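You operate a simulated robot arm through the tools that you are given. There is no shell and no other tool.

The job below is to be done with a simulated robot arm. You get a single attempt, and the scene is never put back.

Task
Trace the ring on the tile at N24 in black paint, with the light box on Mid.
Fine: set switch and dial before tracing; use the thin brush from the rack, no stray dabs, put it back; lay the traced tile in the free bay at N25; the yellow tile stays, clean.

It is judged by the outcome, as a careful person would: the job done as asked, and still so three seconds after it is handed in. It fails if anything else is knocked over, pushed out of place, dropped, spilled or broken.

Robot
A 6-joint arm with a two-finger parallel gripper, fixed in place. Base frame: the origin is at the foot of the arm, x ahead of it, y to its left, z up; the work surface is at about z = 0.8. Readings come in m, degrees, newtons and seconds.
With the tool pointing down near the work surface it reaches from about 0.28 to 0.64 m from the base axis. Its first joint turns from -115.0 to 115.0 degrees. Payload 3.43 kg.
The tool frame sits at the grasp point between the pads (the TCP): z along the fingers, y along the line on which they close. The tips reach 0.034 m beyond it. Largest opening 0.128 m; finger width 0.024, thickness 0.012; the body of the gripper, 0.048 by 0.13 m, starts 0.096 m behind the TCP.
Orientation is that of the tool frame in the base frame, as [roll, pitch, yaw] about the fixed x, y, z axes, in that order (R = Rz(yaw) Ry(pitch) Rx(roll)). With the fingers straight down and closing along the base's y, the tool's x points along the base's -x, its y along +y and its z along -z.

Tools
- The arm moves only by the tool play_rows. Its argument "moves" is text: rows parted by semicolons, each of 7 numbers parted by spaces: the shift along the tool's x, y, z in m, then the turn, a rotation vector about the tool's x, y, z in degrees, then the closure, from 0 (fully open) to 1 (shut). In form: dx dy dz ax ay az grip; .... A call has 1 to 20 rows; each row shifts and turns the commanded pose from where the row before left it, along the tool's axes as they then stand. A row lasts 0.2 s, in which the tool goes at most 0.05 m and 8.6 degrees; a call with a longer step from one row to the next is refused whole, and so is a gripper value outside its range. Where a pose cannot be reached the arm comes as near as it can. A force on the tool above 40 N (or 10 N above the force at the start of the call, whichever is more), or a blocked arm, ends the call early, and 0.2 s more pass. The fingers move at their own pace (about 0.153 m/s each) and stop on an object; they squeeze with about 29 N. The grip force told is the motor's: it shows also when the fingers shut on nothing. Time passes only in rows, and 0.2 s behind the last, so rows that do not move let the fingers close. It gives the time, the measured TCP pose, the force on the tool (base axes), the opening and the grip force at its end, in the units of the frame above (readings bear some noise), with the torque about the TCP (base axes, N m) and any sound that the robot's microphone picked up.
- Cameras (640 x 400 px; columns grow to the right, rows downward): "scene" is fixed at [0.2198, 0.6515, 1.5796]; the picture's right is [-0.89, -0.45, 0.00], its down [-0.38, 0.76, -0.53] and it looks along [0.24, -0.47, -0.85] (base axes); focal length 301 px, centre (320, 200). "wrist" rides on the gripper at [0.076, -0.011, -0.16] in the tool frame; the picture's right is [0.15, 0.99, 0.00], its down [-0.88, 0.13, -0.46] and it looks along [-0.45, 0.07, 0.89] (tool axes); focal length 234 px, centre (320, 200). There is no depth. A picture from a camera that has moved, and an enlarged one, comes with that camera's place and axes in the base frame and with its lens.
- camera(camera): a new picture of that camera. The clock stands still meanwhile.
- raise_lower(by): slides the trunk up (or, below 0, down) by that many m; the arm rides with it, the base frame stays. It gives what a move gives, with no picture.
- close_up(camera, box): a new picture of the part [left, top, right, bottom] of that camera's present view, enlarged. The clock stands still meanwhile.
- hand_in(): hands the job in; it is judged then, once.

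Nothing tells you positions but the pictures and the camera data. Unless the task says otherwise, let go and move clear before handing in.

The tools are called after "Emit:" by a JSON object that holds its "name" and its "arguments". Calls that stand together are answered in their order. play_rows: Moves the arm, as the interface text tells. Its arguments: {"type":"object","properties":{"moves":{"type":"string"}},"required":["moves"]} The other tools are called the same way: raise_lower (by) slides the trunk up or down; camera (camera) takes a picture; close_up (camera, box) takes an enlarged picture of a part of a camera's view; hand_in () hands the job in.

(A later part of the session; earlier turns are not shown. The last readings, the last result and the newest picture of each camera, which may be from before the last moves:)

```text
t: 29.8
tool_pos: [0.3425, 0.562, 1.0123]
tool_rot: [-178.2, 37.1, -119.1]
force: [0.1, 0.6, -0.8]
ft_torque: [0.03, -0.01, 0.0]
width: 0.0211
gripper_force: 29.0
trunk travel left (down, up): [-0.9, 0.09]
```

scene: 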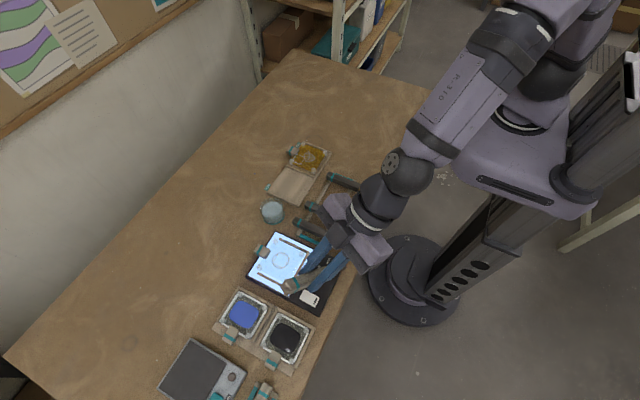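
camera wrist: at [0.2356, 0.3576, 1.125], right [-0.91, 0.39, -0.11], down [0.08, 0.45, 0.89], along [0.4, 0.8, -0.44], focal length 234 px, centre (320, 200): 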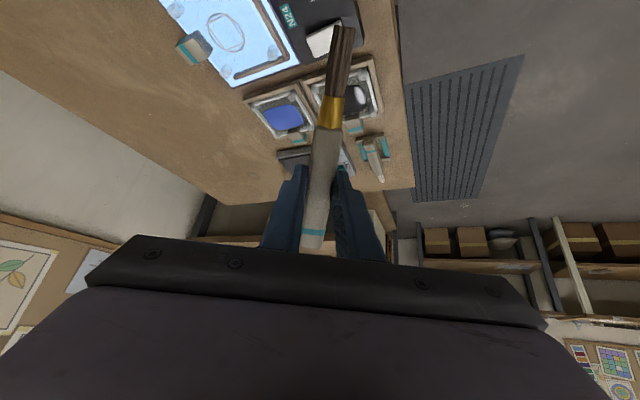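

Emit:
{"name": "play_rows", "arguments": {"moves": "0 0 0 0 -7.5 0 1; 0 0 0 0 -7.5 0 1; 0 0 0 0 0 0 1"}}

```text
t: 30.6
tool_pos: [0.3496, 0.5599, 1.0127]
tool_rot: [-176.7, 39.6, -119.2]
force: [0.7, 0.3, -1.6]
ft_torque: [-0.02, 0.0, -0.03]
width: 0.0212
gripper_force: 28.4
out of reach, approached as far as the arm can: row 1, 2
trunk travel left (down, up): [-0.9, 0.09]
```

It's a joint limit, likely because the forearm slopes down too steeply with the trunk this high. I'll raise the tool, lower the trunk by the same amount so the forearm lies flatter, and test the tilt again.

Emit:
{"name": "play_rows", "arguments": {"moves": "-0.0124 -0.0023 -0.0384 0 0 0 1; -0.0124 -0.0023 -0.0384 0 0 0 1; -0.0124 -0.0023 -0.0384 0 0 0 1; -0.0124 -0.0023 -0.0384 0 0 0 1; 0 0 0 0 0 0 1"}}

Emit:
{"name": "camera", "arguments": {"camera": "scene"}}

```text
t: 31.8
tool_pos: [0.3209, 0.5074, 1.162]
tool_rot: [-176.7, 39.5, -119.0]
force: [0.3, -0.2, -1.2]
ft_torque: [0.01, 0.01, -0.02]
width: 0.021
gripper_force: 29.2
trunk travel left (down, up): [-0.9, 0.09]
```

```text
taken
```

scene: 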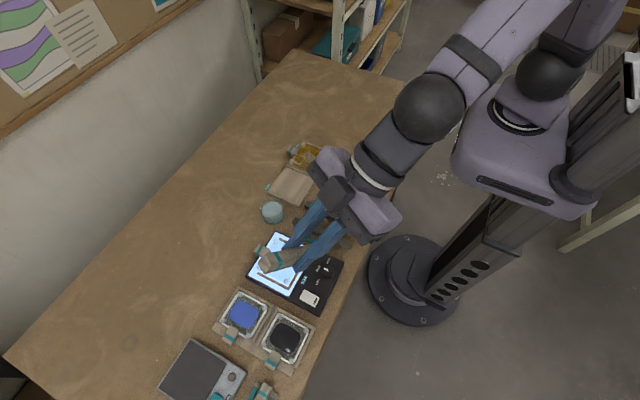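

Emit:
{"name": "play_rows", "arguments": {"moves": "0 0 0 0 -7.5 0 1; 0 0 0 0 -7.5 0 1; 0 0 0 0 0 0 1"}}

```text
t: 32.6
tool_pos: [0.3256, 0.5024, 1.1617]
tool_rot: [-174.4, 49.3, -118.2]
force: [0.7, -0.6, -1.9]
ft_torque: [-0.02, 0.02, -0.01]
width: 0.021
gripper_force: 29.2
out of reach, approached as far as the arm can: row 2
trunk travel left (down, up): [-0.9, 0.09]
```

Emit:
{"name": "play_rows", "arguments": {"moves": "-0.0253 -0.0021 -0.0216 0 0 0 1; -0.0253 -0.0021 -0.0216 0 0 0 1; -0.0253 -0.0021 -0.0216 0 0 0 1; 0 0 0 0 0 0 1; 0 0 0 0 -6 0 1; 0 0 0 0 -6 0 1; 0 0 0 0 0 0 1"}}

Emit:
{"name": "camera", "arguments": {"camera": "scene"}}

```text
t: 34.2
tool_pos: [0.3298, 0.503, 1.2629]
tool_rot: [-172.3, 58.6, -116.5]
force: [0.4, -0.5, -1.0]
ft_torque: [-0.01, 0.01, -0.01]
width: 0.0211
gripper_force: 29.1
out of reach, approached as far as the arm can: row 6
trunk travel left (down, up): [-0.9, 0.09]
```

```text
taken
```

scene: 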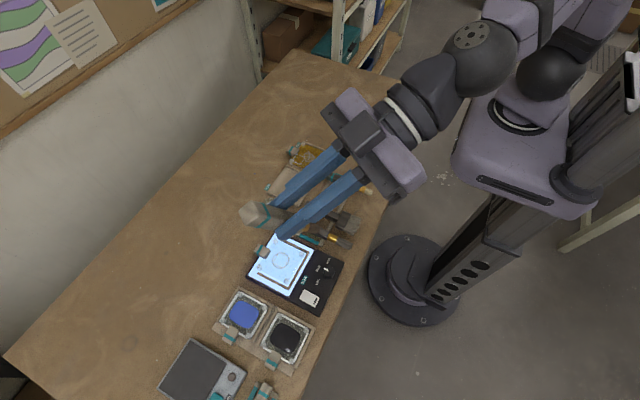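

The higher the arm sits relative to the trunk, the more tilt it reaches (58.6° here). I'll raise it a little more, correct the small twist, then lower the trunk 0.35 m.

Emit:
{"name": "play_rows", "arguments": {"moves": "-0.0285 -0.0023 -0.0172 0 0 0 1; -0.0285 -0.0023 -0.0172 0 0 0 1; -0.0285 -0.0023 -0.0172 0 0 0 1; 0 0 0 -7.5 0 0 1; 0 0 0 0 0 0 1"}}

Emit:
{"name": "raise_lower", "arguments": {"by": -0.2}}

Emit:
{"name": "camera", "arguments": {"camera": "scene"}}

Emit:
{"name": "camera", "arguments": {"camera": "wrist"}}

```text
t: 35.4
tool_pos: [0.3275, 0.4993, 1.3613]
tool_rot: [-179.8, 61.1, -115.7]
force: [0.4, 0.4, -0.6]
ft_torque: [-0.02, 0.0, -0.04]
width: 0.0211
gripper_force: 28.7
trunk travel left (down, up): [-0.9, 0.09]
```

```text
t: 37.6
tool_pos: [0.3291, 0.4993, 1.1623]
tool_rot: [-179.9, 61.1, -115.9]
force: [-0.1, 0.2, -1.4]
ft_torque: [-0.02, 0.04, 0.02]
width: 0.0215
gripper_force: 28.7
trunk travel left (down, up): [-0.7, 0.29]
```

```text
taken
```

scene: 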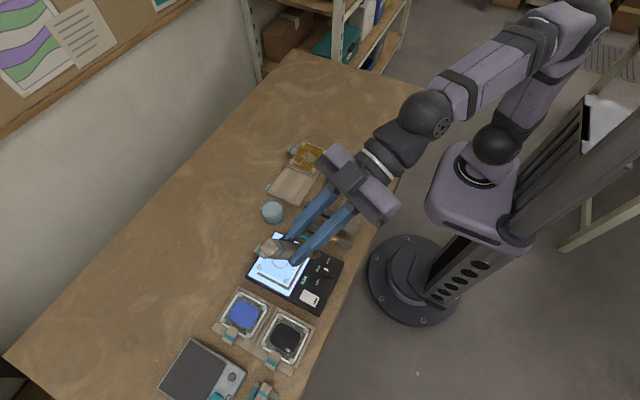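

```text
taken
camera wrist: at [0.2622, 0.3358, 1.173], right [-0.92, 0.37, -0.13], down [-0.11, 0.08, 0.99], along [0.37, 0.93, -0.04], focal length 234 px, centre (320, 200)
```

wrist: 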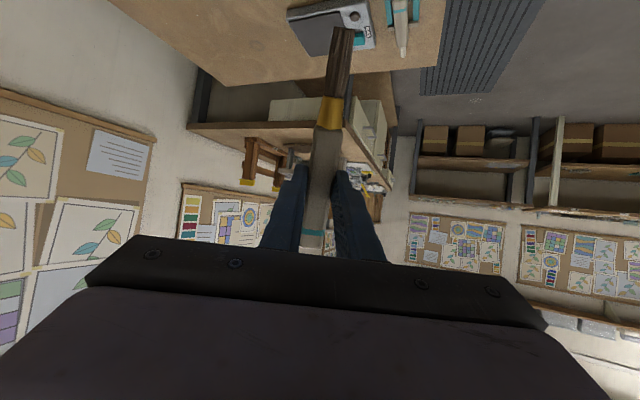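

Emit:
{"name": "raise_lower", "arguments": {"by": -0.15}}

Emit:
{"name": "camera", "arguments": {"camera": "scene"}}

Emit:
{"name": "close_up", "arguments": {"camera": "scene", "box": [220, 220, 360, 360]}}

```text
t: 39.3
tool_pos: [0.3303, 0.4991, 1.0113]
tool_rot: [-179.9, 61.2, -115.8]
force: [-0.1, -0.4, -0.1]
ft_torque: [-0.02, 0.0, -0.02]
width: 0.0213
gripper_force: 28.5
trunk travel left (down, up): [-0.55, 0.44]
```

```text
taken
```

scene: 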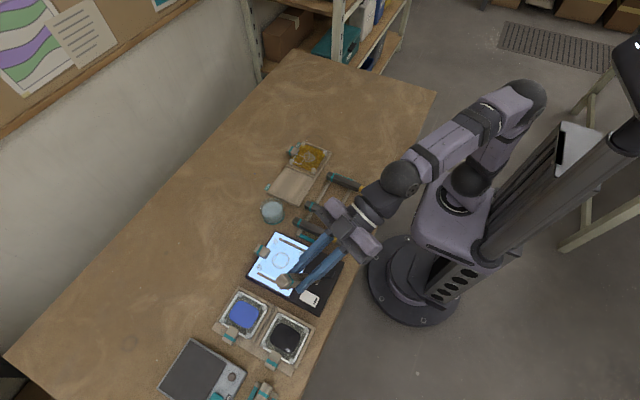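

```text
2.86 times, centred on (290, 290) of scene
camera zoom: at [0.2198, 0.6515, 1.5796], right [-0.89, -0.45, 0.0], down [-0.38, 0.76, -0.53], along [0.24, -0.47, -0.85], focal length 859 px, centre (406, -57)
```

zoom: 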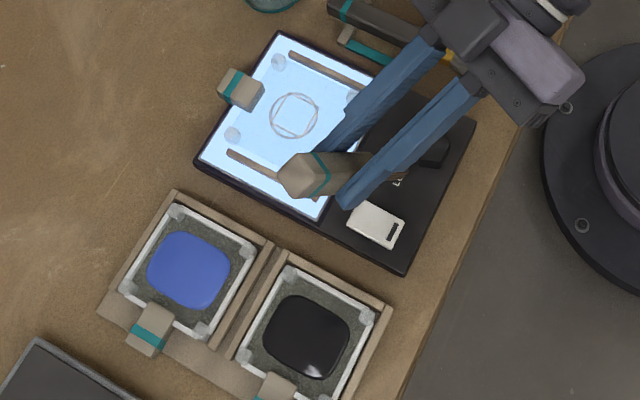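

The tilt is now 61° and the trunk is at a suitable height. I'll move the brush tip to hover about 4–5 cm above the centre of the black paint, near (0.333, 0.602).

Emit:
{"name": "play_rows", "arguments": {"moves": "-0.0069 0.0106 0.0346 0 0 0 1; -0.0069 0.0106 0.0346 0 0 0 1; -0.0069 0.0106 0.0346 0 0 0 1; -0.0069 0.0106 0.0346 0 0 0 1; 0 0 0 0 0 0 1"}}

Emit:
{"name": "close_up", "arguments": {"camera": "scene", "box": [220, 270, 340, 380]}}

Emit:
{"name": "close_up", "arguments": {"camera": "wrist", "box": [240, 0, 440, 130]}}

```text
t: 40.5
tool_pos: [0.3494, 0.6394, 0.9696]
tool_rot: [-179.9, 61.0, -115.8]
force: [1.0, 0.7, -1.5]
ft_torque: [-0.01, 0.0, 0.02]
width: 0.0212
gripper_force: 28.8
trunk travel left (down, up): [-0.55, 0.44]
```

```text
3.64 times, centred on (280, 325) of scene
camera zoom: at [0.2198, 0.6515, 1.5796], right [-0.89, -0.45, 0.0], down [-0.38, 0.76, -0.53], along [0.24, -0.47, -0.85], focal length 1093 px, centre (466, -254)
```

zoom: 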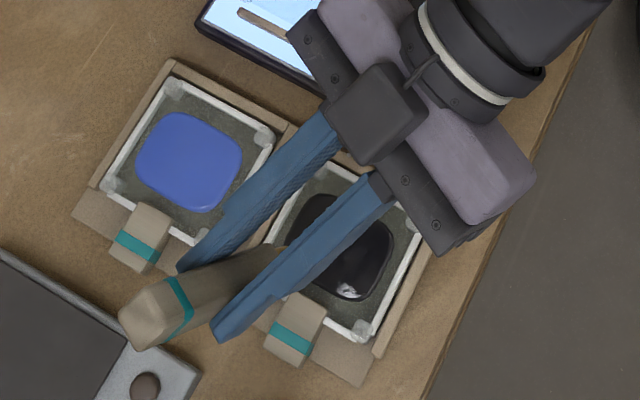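

```text
3.08 times, centred on (340, 65) of wrist
camera zoom: at [0.2822, 0.4756, 0.9811], right [-0.92, 0.37, -0.13], down [-0.11, 0.08, 0.99], along [0.37, 0.93, -0.04], focal length 720 px, centre (258, 615)
```

zoom: 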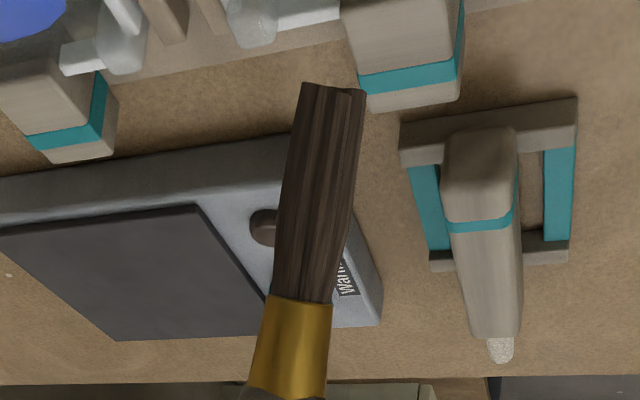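

The tip should be at about (0.332, 0.604, 0.870), over the paint blob. I'll lower it gently toward the paint at z≈0.824.

Emit:
{"name": "play_rows", "arguments": {"moves": "0.0175 0 0.0097 0 0 0 1; 0.0131 0 0.0073 0 0 0 1; 0.0044 0 0.0024 0 0 0 1; 0.0017 0 0.001 0 0 0 1; 0 0 0 0 0 0 1"}}

Emit:
{"name": "close_up", "arguments": {"camera": "scene", "box": [220, 270, 340, 380]}}

Emit:
{"name": "close_up", "arguments": {"camera": "wrist", "box": [240, 0, 440, 130]}}

```text
t: 41.7
tool_pos: [0.3507, 0.6379, 0.9278]
tool_rot: [-179.9, 61.1, -115.8]
force: [0.6, -0.1, -0.8]
ft_torque: [-0.01, 0.03, -0.02]
width: 0.0212
gripper_force: 28.4
trunk travel left (down, up): [-0.55, 0.44]
```

```text
3.64 times, centred on (280, 325) of scene
camera zoom: at [0.2198, 0.6515, 1.5796], right [-0.89, -0.45, 0.0], down [-0.38, 0.76, -0.53], along [0.24, -0.47, -0.85], focal length 1093 px, centre (466, -254)
```

zoom: 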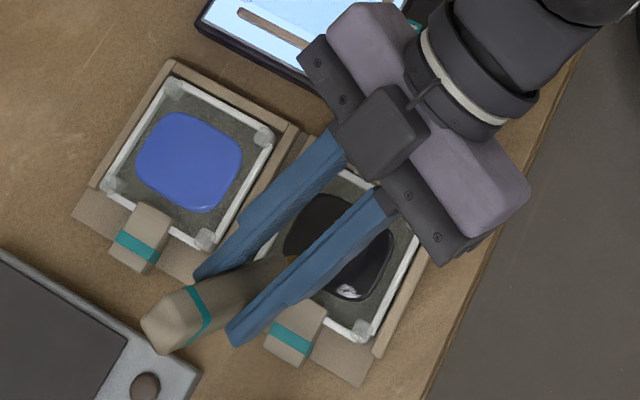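

```text
3.08 times, centred on (340, 65) of wrist
camera zoom: at [0.2826, 0.4755, 0.9385], right [-0.92, 0.37, -0.13], down [-0.11, 0.08, 0.99], along [0.37, 0.93, -0.04], focal length 720 px, centre (258, 615)
```

zoom: 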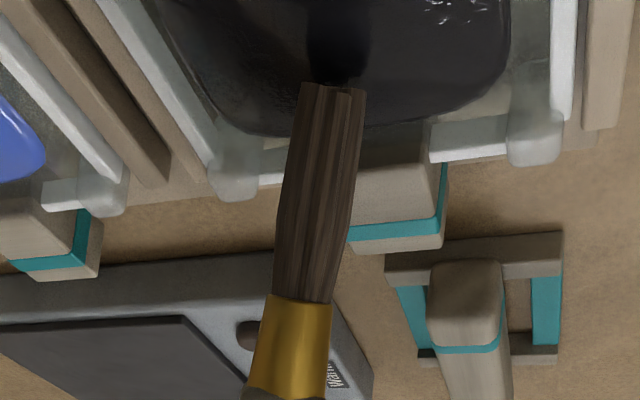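

Emit:
{"name": "play_rows", "arguments": {"moves": "0.0017 0 0.001 0 0 0 1; 0.0017 0 0.001 0 0 0 1; 0 0 0 0 0 0 1"}}

Emit:
{"name": "close_up", "arguments": {"camera": "wrist", "box": [290, 0, 390, 65]}}

```text
t: 42.5
tool_pos: [0.3503, 0.6372, 0.9237]
tool_rot: [180.0, 61.3, -115.8]
force: [-0.1, 1.0, -0.7]
ft_torque: [0.01, -0.03, -0.02]
width: 0.0211
gripper_force: 29.0
trunk travel left (down, up): [-0.55, 0.44]
```

```text
6.15 times, centred on (340, 32) of wrist
camera zoom: at [0.2824, 0.4756, 0.9344], right [-0.92, 0.37, -0.13], down [-0.11, 0.08, 0.99], along [0.37, 0.93, -0.03], focal length 1441 px, centre (197, 1231)
```

zoom: 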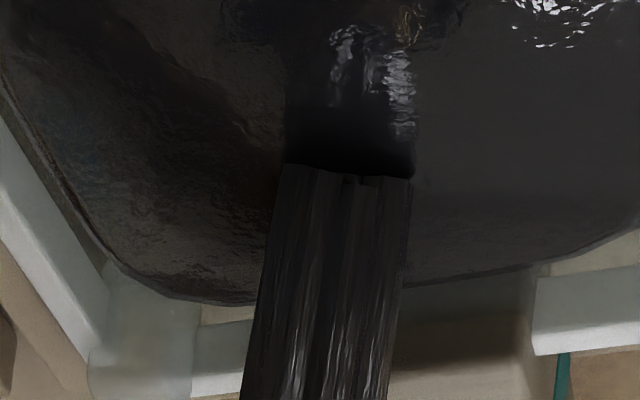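

The bristles have turned black, so the brush is loaded. I'll lift straight up and get sharp views of the ring.

Emit:
{"name": "play_rows", "arguments": {"moves": "-0.0088 0 -0.0048 0 0 0 1; -0.0219 0 -0.012 0 0 0 1; -0.0219 0 -0.012 0 0 0 1; 0 0 0 0 0 0 1"}}

Emit:
{"name": "close_up", "arguments": {"camera": "scene", "box": [240, 225, 320, 300]}}

Emit:
{"name": "close_up", "arguments": {"camera": "scene", "box": [260, 245, 300, 275]}}

Emit:
{"name": "close_up", "arguments": {"camera": "wrist", "box": [240, 0, 440, 130]}}

```text
t: 43.5
tool_pos: [0.3494, 0.6376, 0.9819]
tool_rot: [180.0, 61.1, -115.8]
force: [0.0, -0.4, -1.3]
ft_torque: [0.02, 0.03, 0.01]
width: 0.0211
gripper_force: 29.1
trunk travel left (down, up): [-0.55, 0.44]
```

```text
5.33 times, centred on (280, 262) of scene
camera zoom: at [0.2198, 0.6515, 1.5796], right [-0.89, -0.45, 0.0], down [-0.38, 0.76, -0.53], along [0.24, -0.47, -0.85], focal length 1603 px, centre (533, -133)
```

zoom: 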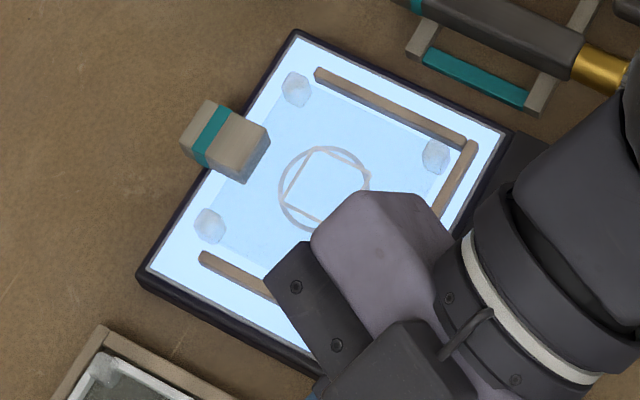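

```text
13.33 times, centred on (280, 260) of scene
camera zoom: at [0.2198, 0.6515, 1.5796], right [-0.89, -0.45, 0.0], down [-0.38, 0.76, -0.53], along [0.24, -0.47, -0.85], focal length 4008 px, centre (853, -600)
```

zoom: 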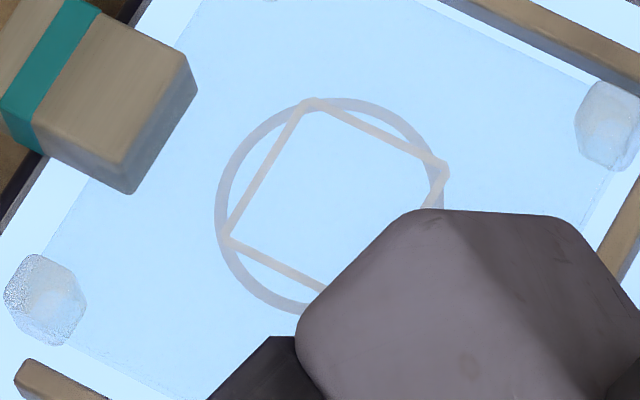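

```text
3.08 times, centred on (340, 65) of wrist
camera zoom: at [0.2825, 0.4759, 0.9938], right [-0.92, 0.37, -0.13], down [-0.11, 0.08, 0.99], along [0.37, 0.93, -0.04], focal length 720 px, centre (258, 615)
```

zoom: 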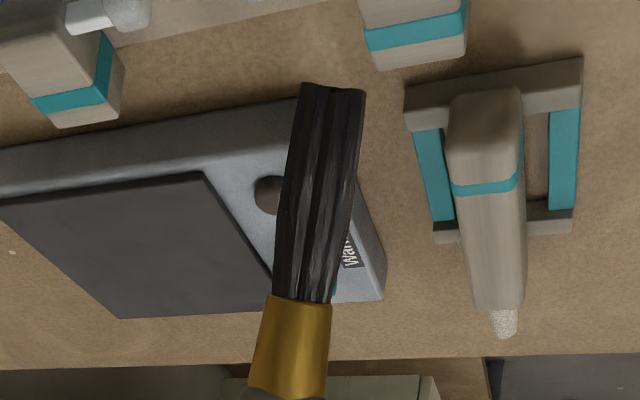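

The ring's centre works out at about (0.433, 0.451) at z≈0.837, with a radius near 0.021. I'll carry the loaded brush, about 4 cm up, to hover above the tile and verify with the wrist camera.

Emit:
{"name": "play_rows", "arguments": {"moves": "0.0092 -0.0312 -0.0159 0 0 0 1; 0.0092 -0.0312 -0.0159 0 0 0 1; 0.0092 -0.0312 -0.0159 0 0 0 1; 0.0092 -0.0312 -0.0159 0 0 0 1; 0.0092 -0.0312 -0.0159 0 0 0 1; 0 0 0 0 0 0 1"}}

Emit:
{"name": "camera", "arguments": {"camera": "wrist"}}

Emit:
{"name": "close_up", "arguments": {"camera": "wrist", "box": [260, 0, 420, 100]}}

Emit:
{"name": "close_up", "arguments": {"camera": "scene", "box": [220, 220, 340, 320]}}

```text
t: 44.9
tool_pos: [0.4521, 0.4875, 0.9816]
tool_rot: [180.0, 61.1, -116.0]
force: [-0.2, 0.1, -0.6]
ft_torque: [0.01, 0.01, 0.0]
width: 0.0211
gripper_force: 29.0
trunk travel left (down, up): [-0.55, 0.44]
```

```text
taken
camera wrist: at [0.3845, 0.3248, 0.9928], right [-0.92, 0.37, -0.13], down [-0.11, 0.08, 0.99], along [0.37, 0.93, -0.04], focal length 234 px, centre (320, 200)
```

wrist: 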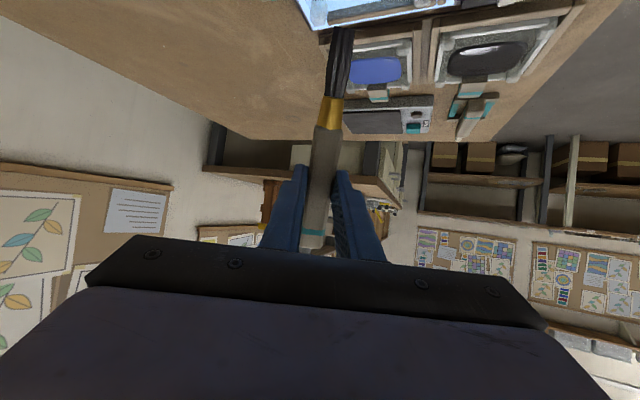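

```text
4.00 times, centred on (340, 50) of wrist
camera zoom: at [0.3845, 0.3248, 0.9928], right [-0.92, 0.37, -0.13], down [-0.11, 0.08, 0.99], along [0.37, 0.93, -0.04], focal length 937 px, centre (240, 800)
```

zoom: 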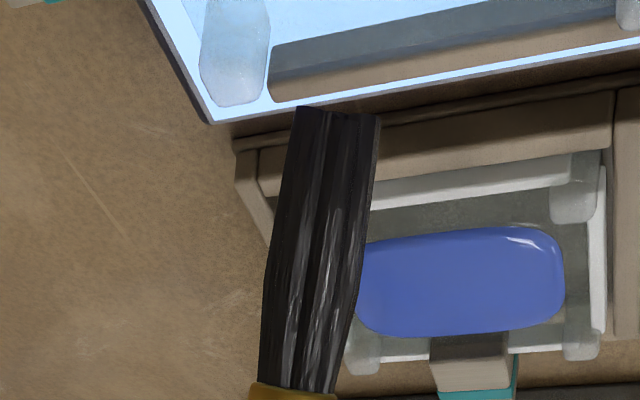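

```text
4.00 times, centred on (280, 270) of scene
camera zoom: at [0.2198, 0.6515, 1.5796], right [-0.89, -0.45, 0.0], down [-0.38, 0.76, -0.53], along [0.24, -0.47, -0.85], focal length 1202 px, centre (480, -80)
```

zoom: 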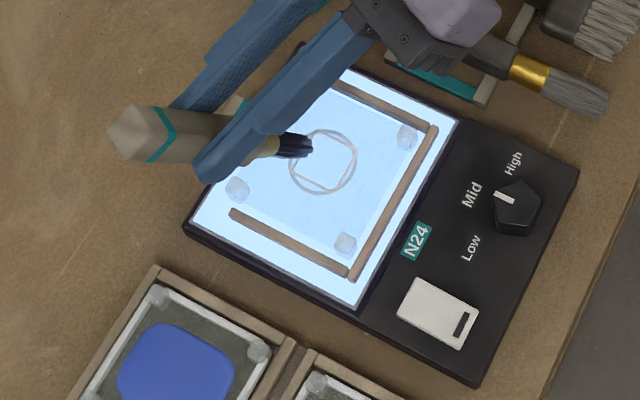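

The scene camera can see the tip here. I'll zoom in to cross-check where the tip will land relative to the ring.

Emit:
{"name": "close_up", "arguments": {"camera": "scene", "box": [255, 240, 305, 280]}}

Emit:
{"name": "close_up", "arguments": {"camera": "wrist", "box": [300, 0, 380, 50]}}

```text
10.00 times, centred on (280, 260) of scene
camera zoom: at [0.2198, 0.6515, 1.5796], right [-0.89, -0.45, 0.0], down [-0.38, 0.76, -0.53], along [0.24, -0.47, -0.85], focal length 3006 px, centre (720, -400)
```

zoom: 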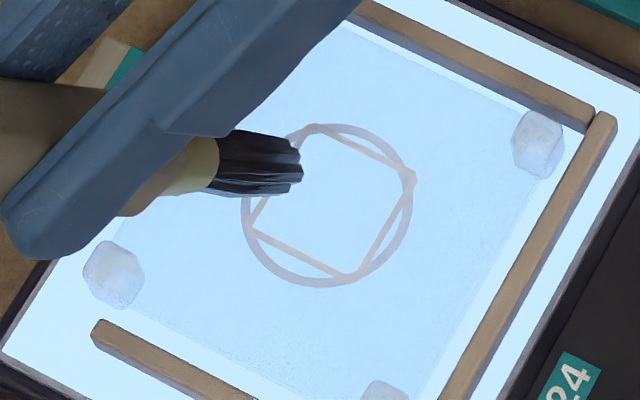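

```text
8.00 times, centred on (340, 25) of wrist
camera zoom: at [0.3845, 0.3248, 0.9928], right [-0.92, 0.37, -0.13], down [-0.11, 0.08, 0.99], along [0.37, 0.93, -0.04], focal length 1873 px, centre (160, 1600)
```

zoom: 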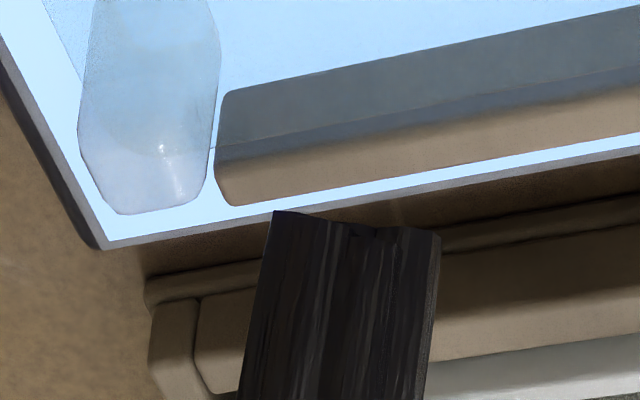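

Intersecting both cameras' rays puts the bristle tip at about (0.438, 0.458, 0.880), slightly lower on the pads than I'd assumed. I'll bring it closer above the ring's centre, still about 1.5 cm clear, for a second check.

Emit:
{"name": "play_rows", "arguments": {"moves": "0.0144 -0.0004 0.0026 0 0 0 1; 0.0144 -0.0004 0.0026 0 0 0 1; 0 0 0 0 0 0 1"}}

Emit:
{"name": "close_up", "arguments": {"camera": "scene", "box": [255, 240, 305, 280]}}

Emit:
{"name": "close_up", "arguments": {"camera": "wrist", "box": [280, 0, 400, 75]}}

```text
t: 45.7
tool_pos: [0.4477, 0.4787, 0.9545]
tool_rot: [-179.7, 61.2, -115.8]
force: [0.4, -0.5, -1.4]
ft_torque: [0.0, 0.0, -0.02]
width: 0.0212
gripper_force: 28.8
trunk travel left (down, up): [-0.55, 0.44]
```

```text
10.00 times, centred on (280, 260) of scene
camera zoom: at [0.2198, 0.6515, 1.5796], right [-0.89, -0.45, 0.0], down [-0.38, 0.76, -0.53], along [0.24, -0.47, -0.85], focal length 3006 px, centre (720, -400)
```

zoom: 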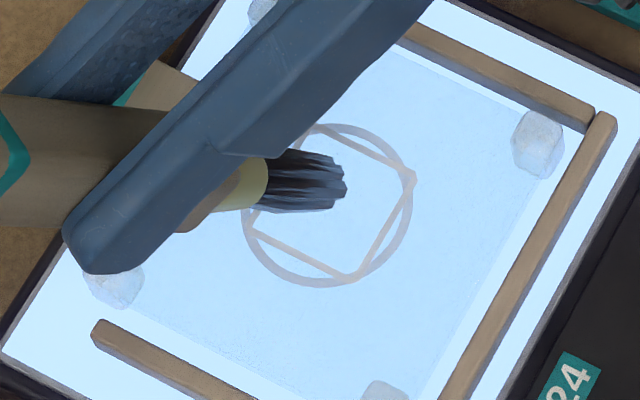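

```text
5.33 times, centred on (340, 38) of wrist
camera zoom: at [0.3806, 0.3161, 0.9657], right [-0.92, 0.37, -0.13], down [-0.11, 0.08, 0.99], along [0.37, 0.93, -0.04], focal length 1249 px, centre (213, 1067)
```

zoom: 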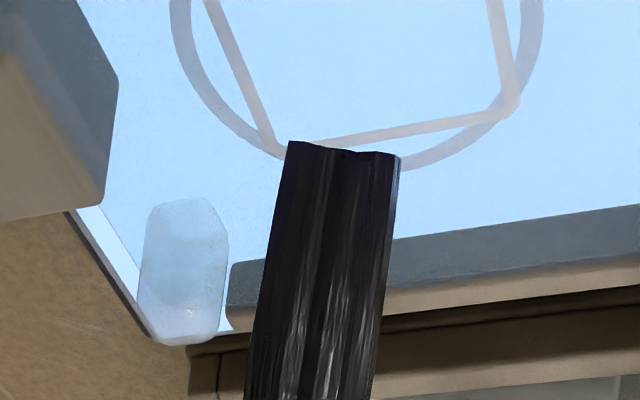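

Both cameras agree that the tip is about 15 mm above the tile, near the ring's centre. I'll move over the ring's base-side point, a few millimetres up, and check again before touching.

Emit:
{"name": "play_rows", "arguments": {"moves": "0.0088 -0.001 -0.0074 0 0 0 1; 0.0087 -0.0009 -0.0073 0 0 0 1; 0 0 0 0 0 0 1"}}

Emit:
{"name": "close_up", "arguments": {"camera": "scene", "box": [255, 240, 305, 280]}}

Emit:
{"name": "close_up", "arguments": {"camera": "wrist", "box": [280, 0, 400, 75]}}

```text
t: 46.5
tool_pos: [0.4375, 0.4581, 0.9454]
tool_rot: [-180.0, 61.1, -115.9]
force: [-0.5, 0.5, -0.7]
ft_torque: [-0.03, 0.02, 0.0]
width: 0.0211
gripper_force: 28.8
trunk travel left (down, up): [-0.55, 0.44]
```

```text
10.00 times, centred on (280, 260) of scene
camera zoom: at [0.2198, 0.6515, 1.5796], right [-0.89, -0.45, 0.0], down [-0.38, 0.76, -0.53], along [0.24, -0.47, -0.85], focal length 3006 px, centre (720, -400)
```

zoom: 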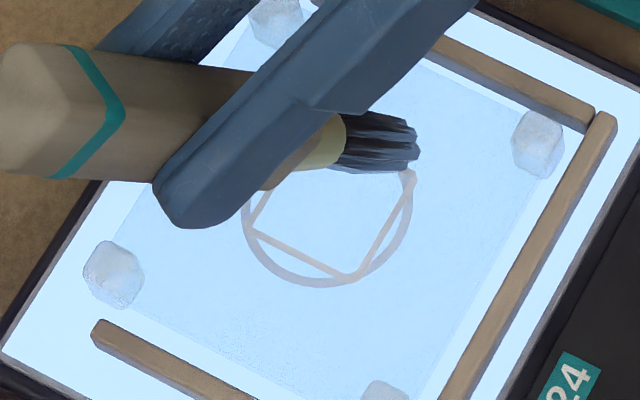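

```text
5.33 times, centred on (340, 38) of wrist
camera zoom: at [0.3716, 0.2962, 0.9568], right [-0.92, 0.37, -0.13], down [-0.11, 0.08, 0.99], along [0.38, 0.93, -0.04], focal length 1249 px, centre (213, 1067)
```

zoom: 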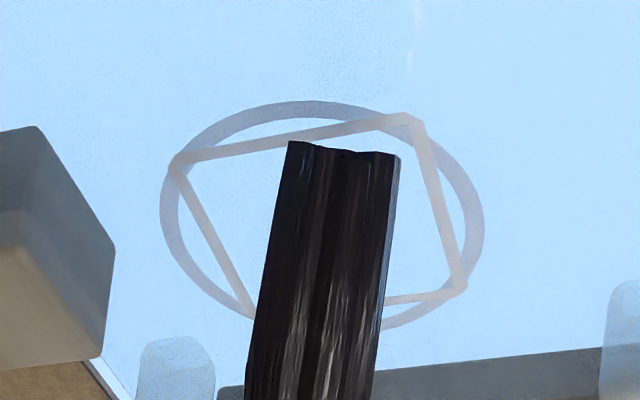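

The full ring is visible now, with its centre near (0.434, 0.449), centreline radius about 0.0205, and the tip over the ring's base-side point. I'll lower it in small steps with a picture after each to find first contact.

Emit:
{"name": "play_rows", "arguments": {"moves": "0.0018 -0.0003 0.003 0 0 0 1; 0 0 0 0 0 0 1"}}

Emit:
{"name": "close_up", "arguments": {"camera": "wrist", "box": [280, 0, 400, 75]}}

Emit:
{"name": "close_up", "arguments": {"camera": "scene", "box": [265, 245, 305, 275]}}

```text
t: 47.1
tool_pos: [0.4395, 0.4605, 0.943]
tool_rot: [-179.9, 61.1, -115.8]
force: [-0.4, -0.6, -0.5]
ft_torque: [-0.02, -0.04, -0.02]
width: 0.0212
gripper_force: 29.0
trunk travel left (down, up): [-0.55, 0.44]
```

```text
5.33 times, centred on (340, 38) of wrist
camera zoom: at [0.3731, 0.2977, 0.9538], right [-0.92, 0.37, -0.13], down [-0.11, 0.08, 0.99], along [0.37, 0.93, -0.04], focal length 1249 px, centre (213, 1067)
```

zoom: 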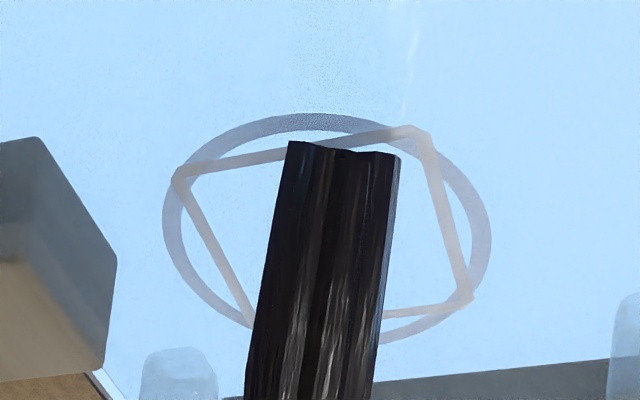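

```text
13.33 times, centred on (285, 260) of scene
camera zoom: at [0.2198, 0.6515, 1.5796], right [-0.89, -0.45, 0.0], down [-0.38, 0.76, -0.53], along [0.24, -0.47, -0.85], focal length 4008 px, centre (787, -600)
```

zoom: 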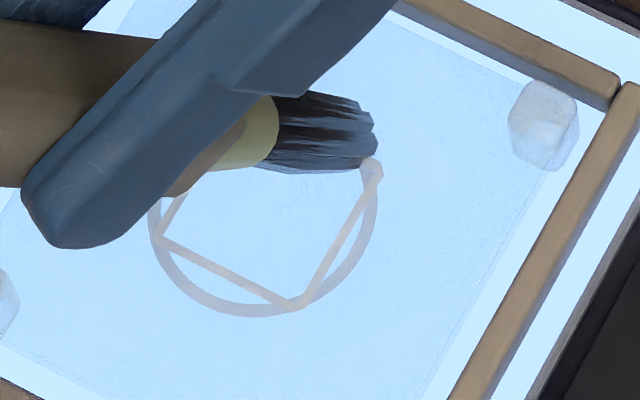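

Emit:
{"name": "play_rows", "arguments": {"moves": "0.00088 0 0.00048 0 0 0 1; 0 0 0 0 0 0 1"}}

Emit:
{"name": "close_up", "arguments": {"camera": "wrist", "box": [280, 0, 400, 75]}}

Emit:
{"name": "close_up", "arguments": {"camera": "scene", "box": [265, 245, 305, 275]}}

```text
t: 47.7
tool_pos: [0.44, 0.4596, 0.9422]
tool_rot: [179.9, 61.2, -115.8]
force: [-0.1, -0.2, 1.2]
ft_torque: [0.01, 0.03, 0.0]
width: 0.0214
gripper_force: 28.7
trunk travel left (down, up): [-0.55, 0.44]
```

```text
5.33 times, centred on (340, 38) of wrist
camera zoom: at [0.3729, 0.2977, 0.9527], right [-0.92, 0.37, -0.13], down [-0.11, 0.08, 0.99], along [0.38, 0.93, -0.04], focal length 1249 px, centre (213, 1067)
```

zoom: 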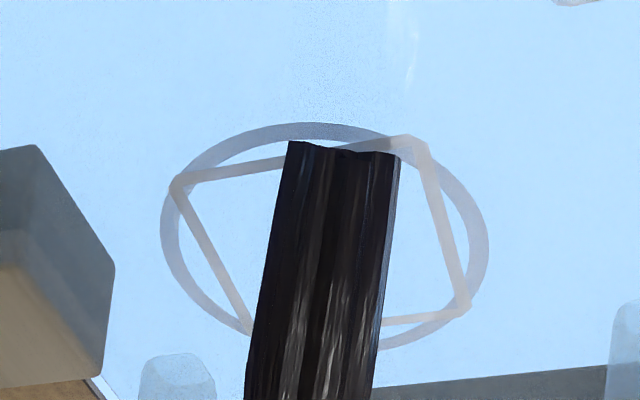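

```text
13.33 times, centred on (285, 260) of scene
camera zoom: at [0.2198, 0.6515, 1.5796], right [-0.89, -0.45, 0.0], down [-0.38, 0.76, -0.53], along [0.24, -0.47, -0.85], focal length 4008 px, centre (787, -600)
```

zoom: 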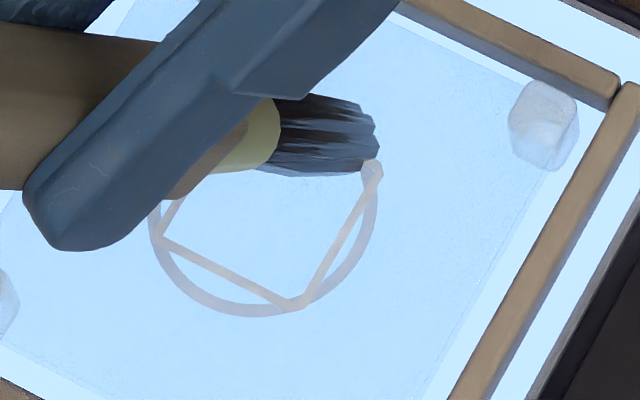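

No contact yet. In the wrist view the ring line is slightly nearer the base than where the tip will land, so I'll nudge inward about 2.5 mm while descending 1 mm.

Emit:
{"name": "play_rows", "arguments": {"moves": "0.0021 0 -0.0016 0 0 0 1; 0 0 0 0 0 0 1"}}

Emit:
{"name": "close_up", "arguments": {"camera": "wrist", "box": [280, 0, 400, 75]}}

Emit:
{"name": "close_up", "arguments": {"camera": "scene", "box": [265, 245, 305, 275]}}

```text
t: 48.3
tool_pos: [0.4384, 0.4586, 0.9431]
tool_rot: [-179.9, 61.2, -115.8]
force: [1.0, 0.5, 4.2]
ft_torque: [0.07, 0.02, -0.03]
width: 0.0211
gripper_force: 28.3
trunk travel left (down, up): [-0.55, 0.44]
```

```text
5.33 times, centred on (340, 38) of wrist
camera zoom: at [0.3718, 0.2952, 0.9523], right [-0.92, 0.37, -0.13], down [-0.11, 0.08, 0.99], along [0.37, 0.93, -0.03], focal length 1249 px, centre (213, 1067)
```

zoom: 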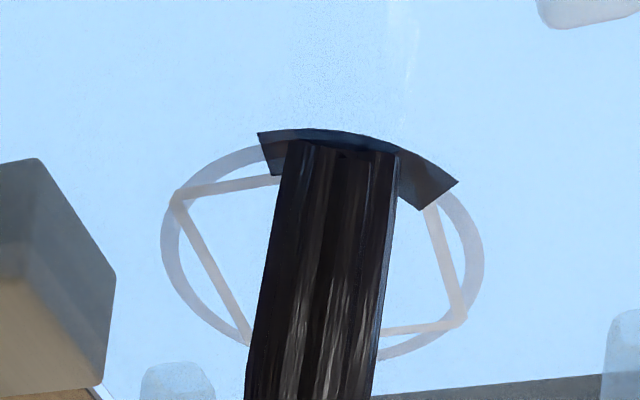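

```text
13.33 times, centred on (285, 260) of scene
camera zoom: at [0.2198, 0.6515, 1.5796], right [-0.89, -0.45, 0.0], down [-0.38, 0.76, -0.53], along [0.24, -0.47, -0.85], focal length 4008 px, centre (787, -600)
```

zoom: 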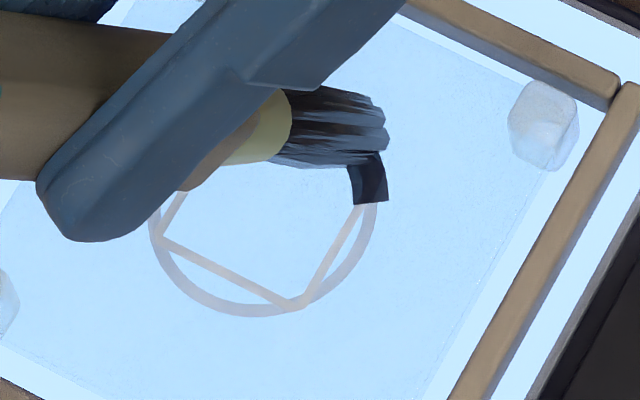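

Contact: a black arc appeared exactly along the ring with a light 4 N touch. Now I'll follow the circle at this height, first about 50°, then check.

Emit:
{"name": "play_rows", "arguments": {"moves": "-0.00015 -0.00359 0.00028 0 0 0 1; -0.00045 -0.00349 0.00082 0 0 0 1; -0.00074 -0.00327 0.00134 0 0 0 1; -0.001 -0.00296 0.00181 0 0 0 1; -0.00123 -0.00255 0.00224 0 0 0 1; 0 0 0 0 0 0 1"}}

Emit:
{"name": "close_up", "arguments": {"camera": "wrist", "box": [280, 0, 400, 75]}}

Emit:
{"name": "close_up", "arguments": {"camera": "scene", "box": [265, 245, 305, 275]}}

```text
t: 49.7
tool_pos: [0.4569, 0.4574, 0.9418]
tool_rot: [-179.9, 61.2, -115.7]
force: [-1.7, -0.4, 11.3]
ft_torque: [-0.31, 0.34, -0.02]
width: 0.0214
gripper_force: 29.1
trunk travel left (down, up): [-0.55, 0.44]
```

```text
5.33 times, centred on (340, 38) of wrist
camera zoom: at [0.3891, 0.295, 0.952], right [-0.92, 0.37, -0.13], down [-0.11, 0.08, 0.99], along [0.38, 0.93, -0.03], focal length 1249 px, centre (213, 1067)
```

zoom: 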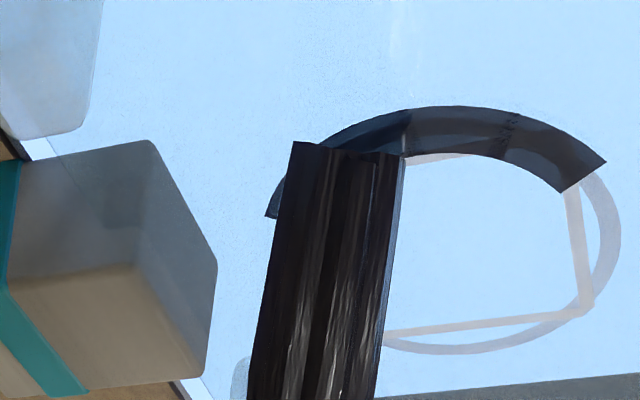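

```text
13.33 times, centred on (285, 260) of scene
camera zoom: at [0.2198, 0.6515, 1.5796], right [-0.89, -0.45, 0.0], down [-0.38, 0.76, -0.53], along [0.24, -0.47, -0.85], focal length 4008 px, centre (787, -600)
```

zoom: 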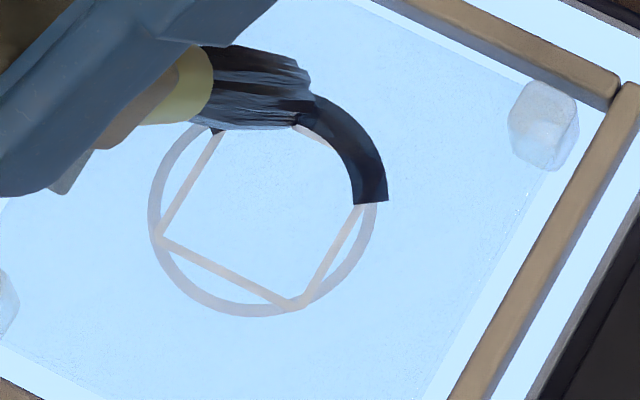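

The arc follows the ring well, though the force rose to 11 N. I'll ease up about 1 mm and continue.

Emit:
{"name": "play_rows", "arguments": {"moves": "-0.0012 0.0008 0 0 0 0 1; -0.00142 -0.00207 0.00259 0 0 0 1; -0.00158 -0.00153 0.00287 0 0 0 1; -0.00168 -0.00093 0.00305 0 0 0 1; -0.00173 -0.00032 0.00315 0 0 0 1; -0.00173 0.00032 0.00315 0 0 0 1; 0 0 0 0 0 0 1"}}

Emit:
{"name": "close_up", "arguments": {"camera": "wrist", "box": [280, 0, 400, 75]}}

Emit:
{"name": "close_up", "arguments": {"camera": "scene", "box": [265, 245, 305, 275]}}

```text
t: 51.3
tool_pos: [0.4687, 0.4713, 0.9413]
tool_rot: [-179.8, 61.1, -115.8]
force: [0.2, -1.2, 2.5]
ft_torque: [-0.26, 0.05, 0.01]
width: 0.0211
gripper_force: 29.2
trunk travel left (down, up): [-0.55, 0.44]
```

```text
5.33 times, centred on (340, 38) of wrist
camera zoom: at [0.4, 0.3095, 0.9523], right [-0.92, 0.37, -0.13], down [-0.11, 0.08, 0.99], along [0.37, 0.93, -0.04], focal length 1249 px, centre (213, 1067)
```

zoom: 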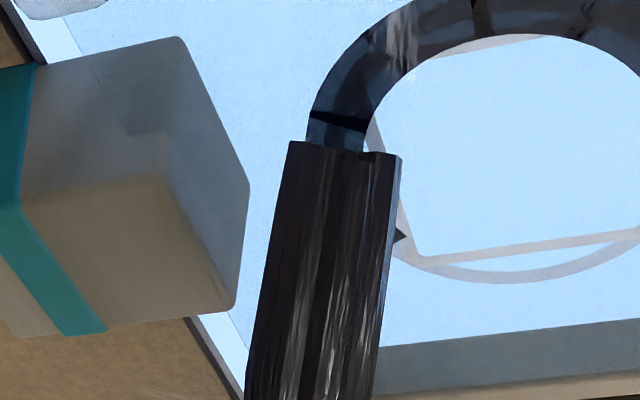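

```text
13.33 times, centred on (285, 260) of scene
camera zoom: at [0.2198, 0.6515, 1.5796], right [-0.89, -0.45, 0.0], down [-0.38, 0.76, -0.53], along [0.24, -0.47, -0.85], focal length 4008 px, centre (787, -600)
```

zoom: 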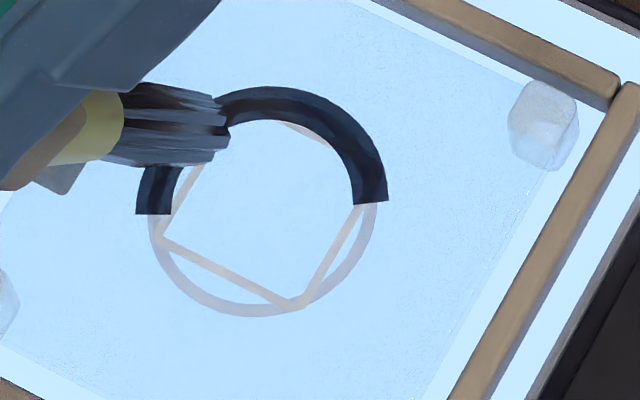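

Emit:
{"name": "play_rows", "arguments": {"moves": "-0.00168 0.00093 0.00305 0 0 0 1; -0.00158 0.00153 0.00287 0 0 0 1; -0.00142 0.00207 0.00259 0 0 0 1; -0.00123 0.00255 0.00224 0 0 0 1; -0.001 0.00296 0.00181 0 0 0 1; -0.00074 0.00327 0.00134 0 0 0 1; 0 0 0 0 0 0 1"}}

Emit:
{"name": "close_up", "arguments": {"camera": "wrist", "box": [280, 0, 400, 75]}}

Emit:
{"name": "close_up", "arguments": {"camera": "scene", "box": [265, 245, 305, 275]}}

```text
t: 52.9
tool_pos: [0.4637, 0.4924, 0.9412]
tool_rot: [-180.0, 61.1, -115.9]
force: [0.5, -0.2, 1.0]
ft_torque: [-0.07, -0.01, 0.01]
width: 0.0211
gripper_force: 29.2
trunk travel left (down, up): [-0.55, 0.44]
```

```text
5.33 times, centred on (340, 38) of wrist
camera zoom: at [0.3953, 0.3295, 0.9521], right [-0.92, 0.37, -0.13], down [-0.11, 0.08, 0.99], along [0.37, 0.93, -0.04], focal length 1249 px, centre (213, 1067)
```

zoom: 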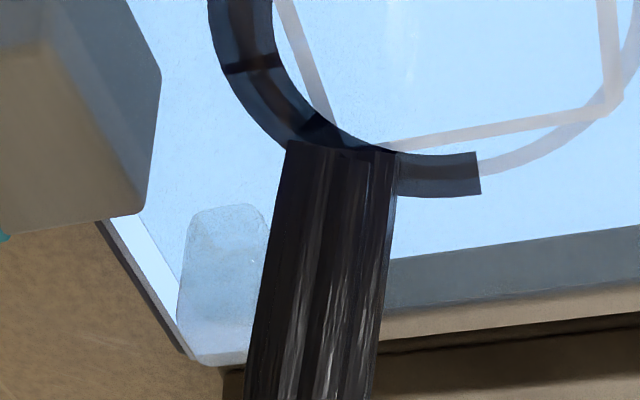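

```text
13.33 times, centred on (285, 260) of scene
camera zoom: at [0.2198, 0.6515, 1.5796], right [-0.89, -0.45, 0.0], down [-0.38, 0.76, -0.53], along [0.24, -0.47, -0.85], focal length 4008 px, centre (787, -600)
```

zoom: 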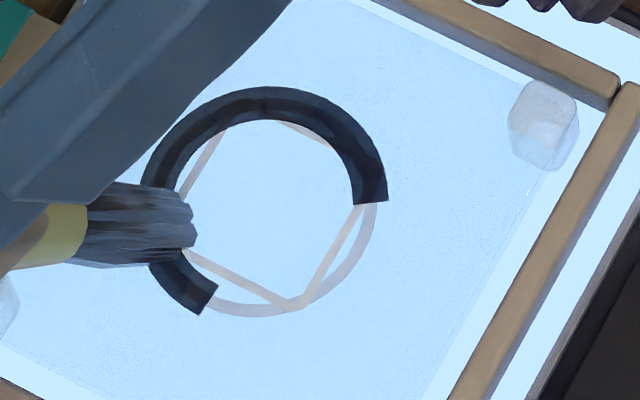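

Emit:
{"name": "play_rows", "arguments": {"moves": "-0.0001 0.00349 0.00101 0 0 0 1; -0.00015 0.00359 0.00028 0 0 0 1; 0.00015 0.00359 -0.00028 0 0 0 1; 0.00045 0.00349 -0.00082 0 0 0 1; 0.00074 0.00327 -0.00134 0 0 0 1; 0.001 0.00296 -0.00181 0 0 0 1; 0 0 0 0 0 0 1"}}

Emit:
{"name": "close_up", "arguments": {"camera": "wrist", "box": [280, 0, 400, 75]}}

Emit:
{"name": "close_up", "arguments": {"camera": "scene", "box": [265, 245, 305, 275]}}

```text
t: 54.5
tool_pos: [0.4408, 0.4978, 0.9411]
tool_rot: [-179.9, 61.1, -115.8]
force: [1.9, 0.2, 6.4]
ft_torque: [-0.2, -0.05, 0.05]
width: 0.0213
gripper_force: 28.9
trunk travel left (down, up): [-0.55, 0.44]
```

```text
5.33 times, centred on (340, 38) of wrist
camera zoom: at [0.3749, 0.3348, 0.9519], right [-0.92, 0.37, -0.13], down [-0.11, 0.08, 0.99], along [0.38, 0.93, -0.03], focal length 1249 px, centre (213, 1067)
```

zoom: 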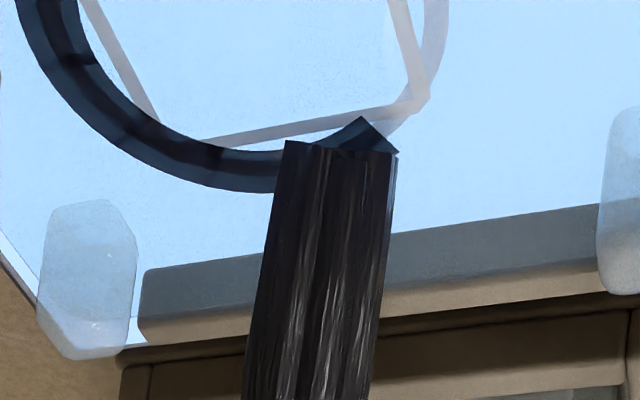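

```text
13.33 times, centred on (285, 260) of scene
camera zoom: at [0.2198, 0.6515, 1.5796], right [-0.89, -0.45, 0.0], down [-0.38, 0.76, -0.53], along [0.24, -0.47, -0.85], focal length 4008 px, centre (787, -600)
```

zoom: 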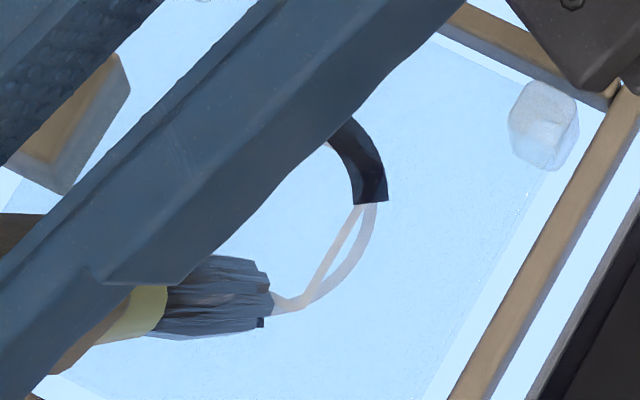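

Emit:
{"name": "play_rows", "arguments": {"moves": "0.00123 0.00255 -0.00224 0 0 0 1; 0.00142 0.00207 -0.00259 0 0 0 1; 0.00158 0.00153 -0.00287 0 0 0 1; 0.00168 0.00093 -0.00305 0 0 0 1; 0.00173 0.00032 -0.00315 0 0 0 1; 0.00173 -0.00032 -0.00315 0 0 0 1; 0.00168 -0.00093 -0.00305 0 0 0 1; 0 0 0 0 0 0 1"}}

Emit:
{"name": "close_up", "arguments": {"camera": "wrist", "box": [280, 0, 400, 75]}}

Emit:
{"name": "close_up", "arguments": {"camera": "scene", "box": [265, 245, 305, 275]}}

```text
t: 56.3
tool_pos: [0.4268, 0.4814, 0.9408]
tool_rot: [-179.9, 61.1, -116.0]
force: [0.8, 2.1, 5.1]
ft_torque: [-0.01, 0.08, 0.0]
width: 0.0212
gripper_force: 29.1
trunk travel left (down, up): [-0.55, 0.44]
```

```text
5.33 times, centred on (340, 38) of wrist
camera zoom: at [0.3591, 0.3175, 0.9519], right [-0.92, 0.37, -0.13], down [-0.11, 0.08, 0.99], along [0.37, 0.93, -0.04], focal length 1249 px, centre (213, 1067)
```

zoom: 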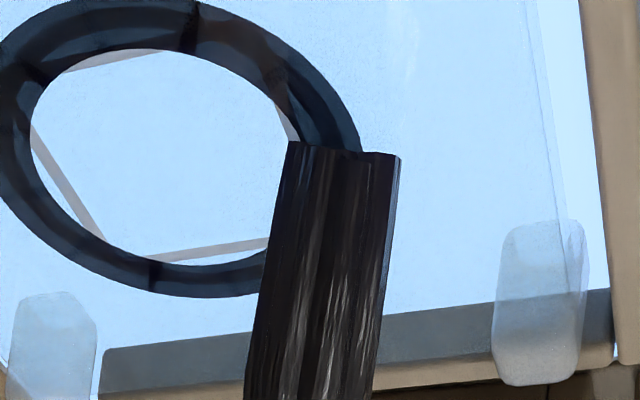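

```text
13.33 times, centred on (285, 260) of scene
camera zoom: at [0.2198, 0.6515, 1.5796], right [-0.89, -0.45, 0.0], down [-0.38, 0.76, -0.53], along [0.24, -0.47, -0.85], focal length 4008 px, centre (787, -600)
```

zoom: 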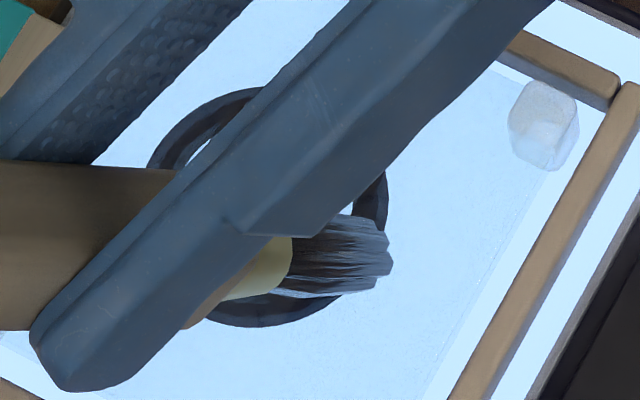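

The ring looks nearly closed. I'll finish the loop over the start point so there's no gap, then lift.

Emit:
{"name": "play_rows", "arguments": {"moves": "0.00158 -0.00153 -0.00287 0 0 0 1; 0.00142 -0.00207 -0.00259 0 0 0 1; 0.00123 -0.00255 -0.00224 0 0 0 1; 0.001 -0.00296 -0.00181 0 0 0 1; 0.00074 -0.00327 -0.00134 0 0 0 1; 0.00045 -0.00349 -0.00082 0 0 0 1; 0.00015 -0.00359 -0.00028 0 0 0 1; 0 0 0 0 0 0 1; -0.0088 0 -0.0048 0 0 0 1; -0.0219 0 -0.012 0 0 0 1; -0.0219 0 -0.012 0 0 0 1; 0 0 0 0 0 0 1"}}

Emit:
{"name": "close_up", "arguments": {"camera": "wrist", "box": [260, 0, 420, 100]}}

Emit:
{"name": "close_up", "arguments": {"camera": "scene", "box": [245, 230, 325, 290]}}

```text
t: 58.9
tool_pos: [0.439, 0.4599, 1.0009]
tool_rot: [-179.9, 61.1, -115.8]
force: [0.0, 0.6, -1.3]
ft_torque: [-0.02, 0.01, -0.02]
width: 0.0212
gripper_force: 28.9
trunk travel left (down, up): [-0.55, 0.44]
```

```text
4.00 times, centred on (340, 50) of wrist
camera zoom: at [0.3719, 0.2961, 1.0116], right [-0.92, 0.37, -0.13], down [-0.11, 0.08, 0.99], along [0.37, 0.93, -0.04], focal length 937 px, centre (240, 800)
```

zoom: 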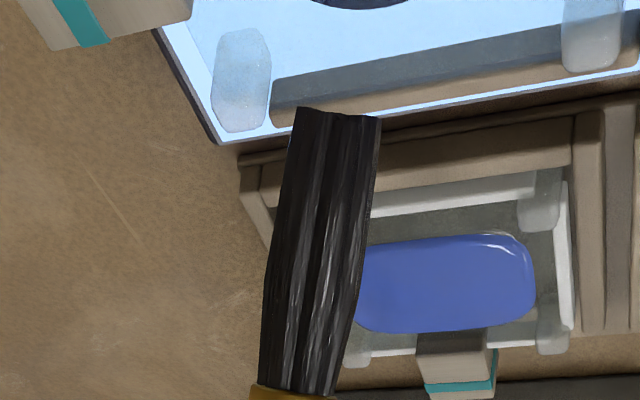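

```text
6.67 times, centred on (285, 260) of scene
camera zoom: at [0.2198, 0.6515, 1.5796], right [-0.89, -0.45, 0.0], down [-0.38, 0.76, -0.53], along [0.24, -0.47, -0.85], focal length 2004 px, centre (553, -200)
```

zoom: 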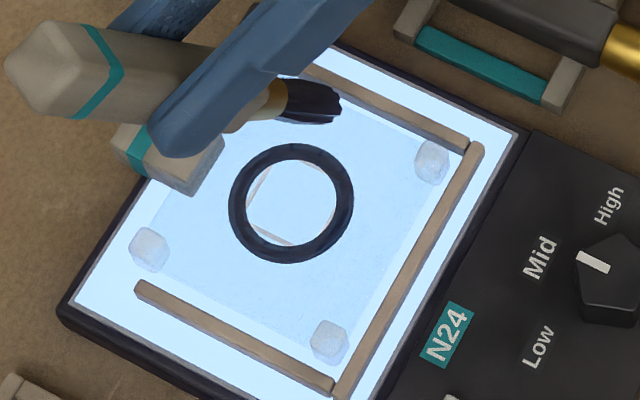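

The ring is fully traced in black with no stray marks. Now I'll return the brush, first un-tilting partway while staying high.

Emit:
{"name": "play_rows", "arguments": {"moves": "-0.0219 0 -0.012 0 0 0 1; 0 0 0 0 7.64 0 1; 0 0 0 0 7.64 0 1; 0 0 0 0 7.64 0 1; 0 0 0 0 7.64 0 1; 0 0 0 0 0 0 1"}}

```text
t: 60.3
tool_pos: [0.4403, 0.4607, 1.0225]
tool_rot: [179.9, 30.5, -116.0]
force: [0.3, 0.1, -1.8]
ft_torque: [-0.03, 0.05, 0.0]
width: 0.0215
gripper_force: 28.8
trunk travel left (down, up): [-0.55, 0.44]
```

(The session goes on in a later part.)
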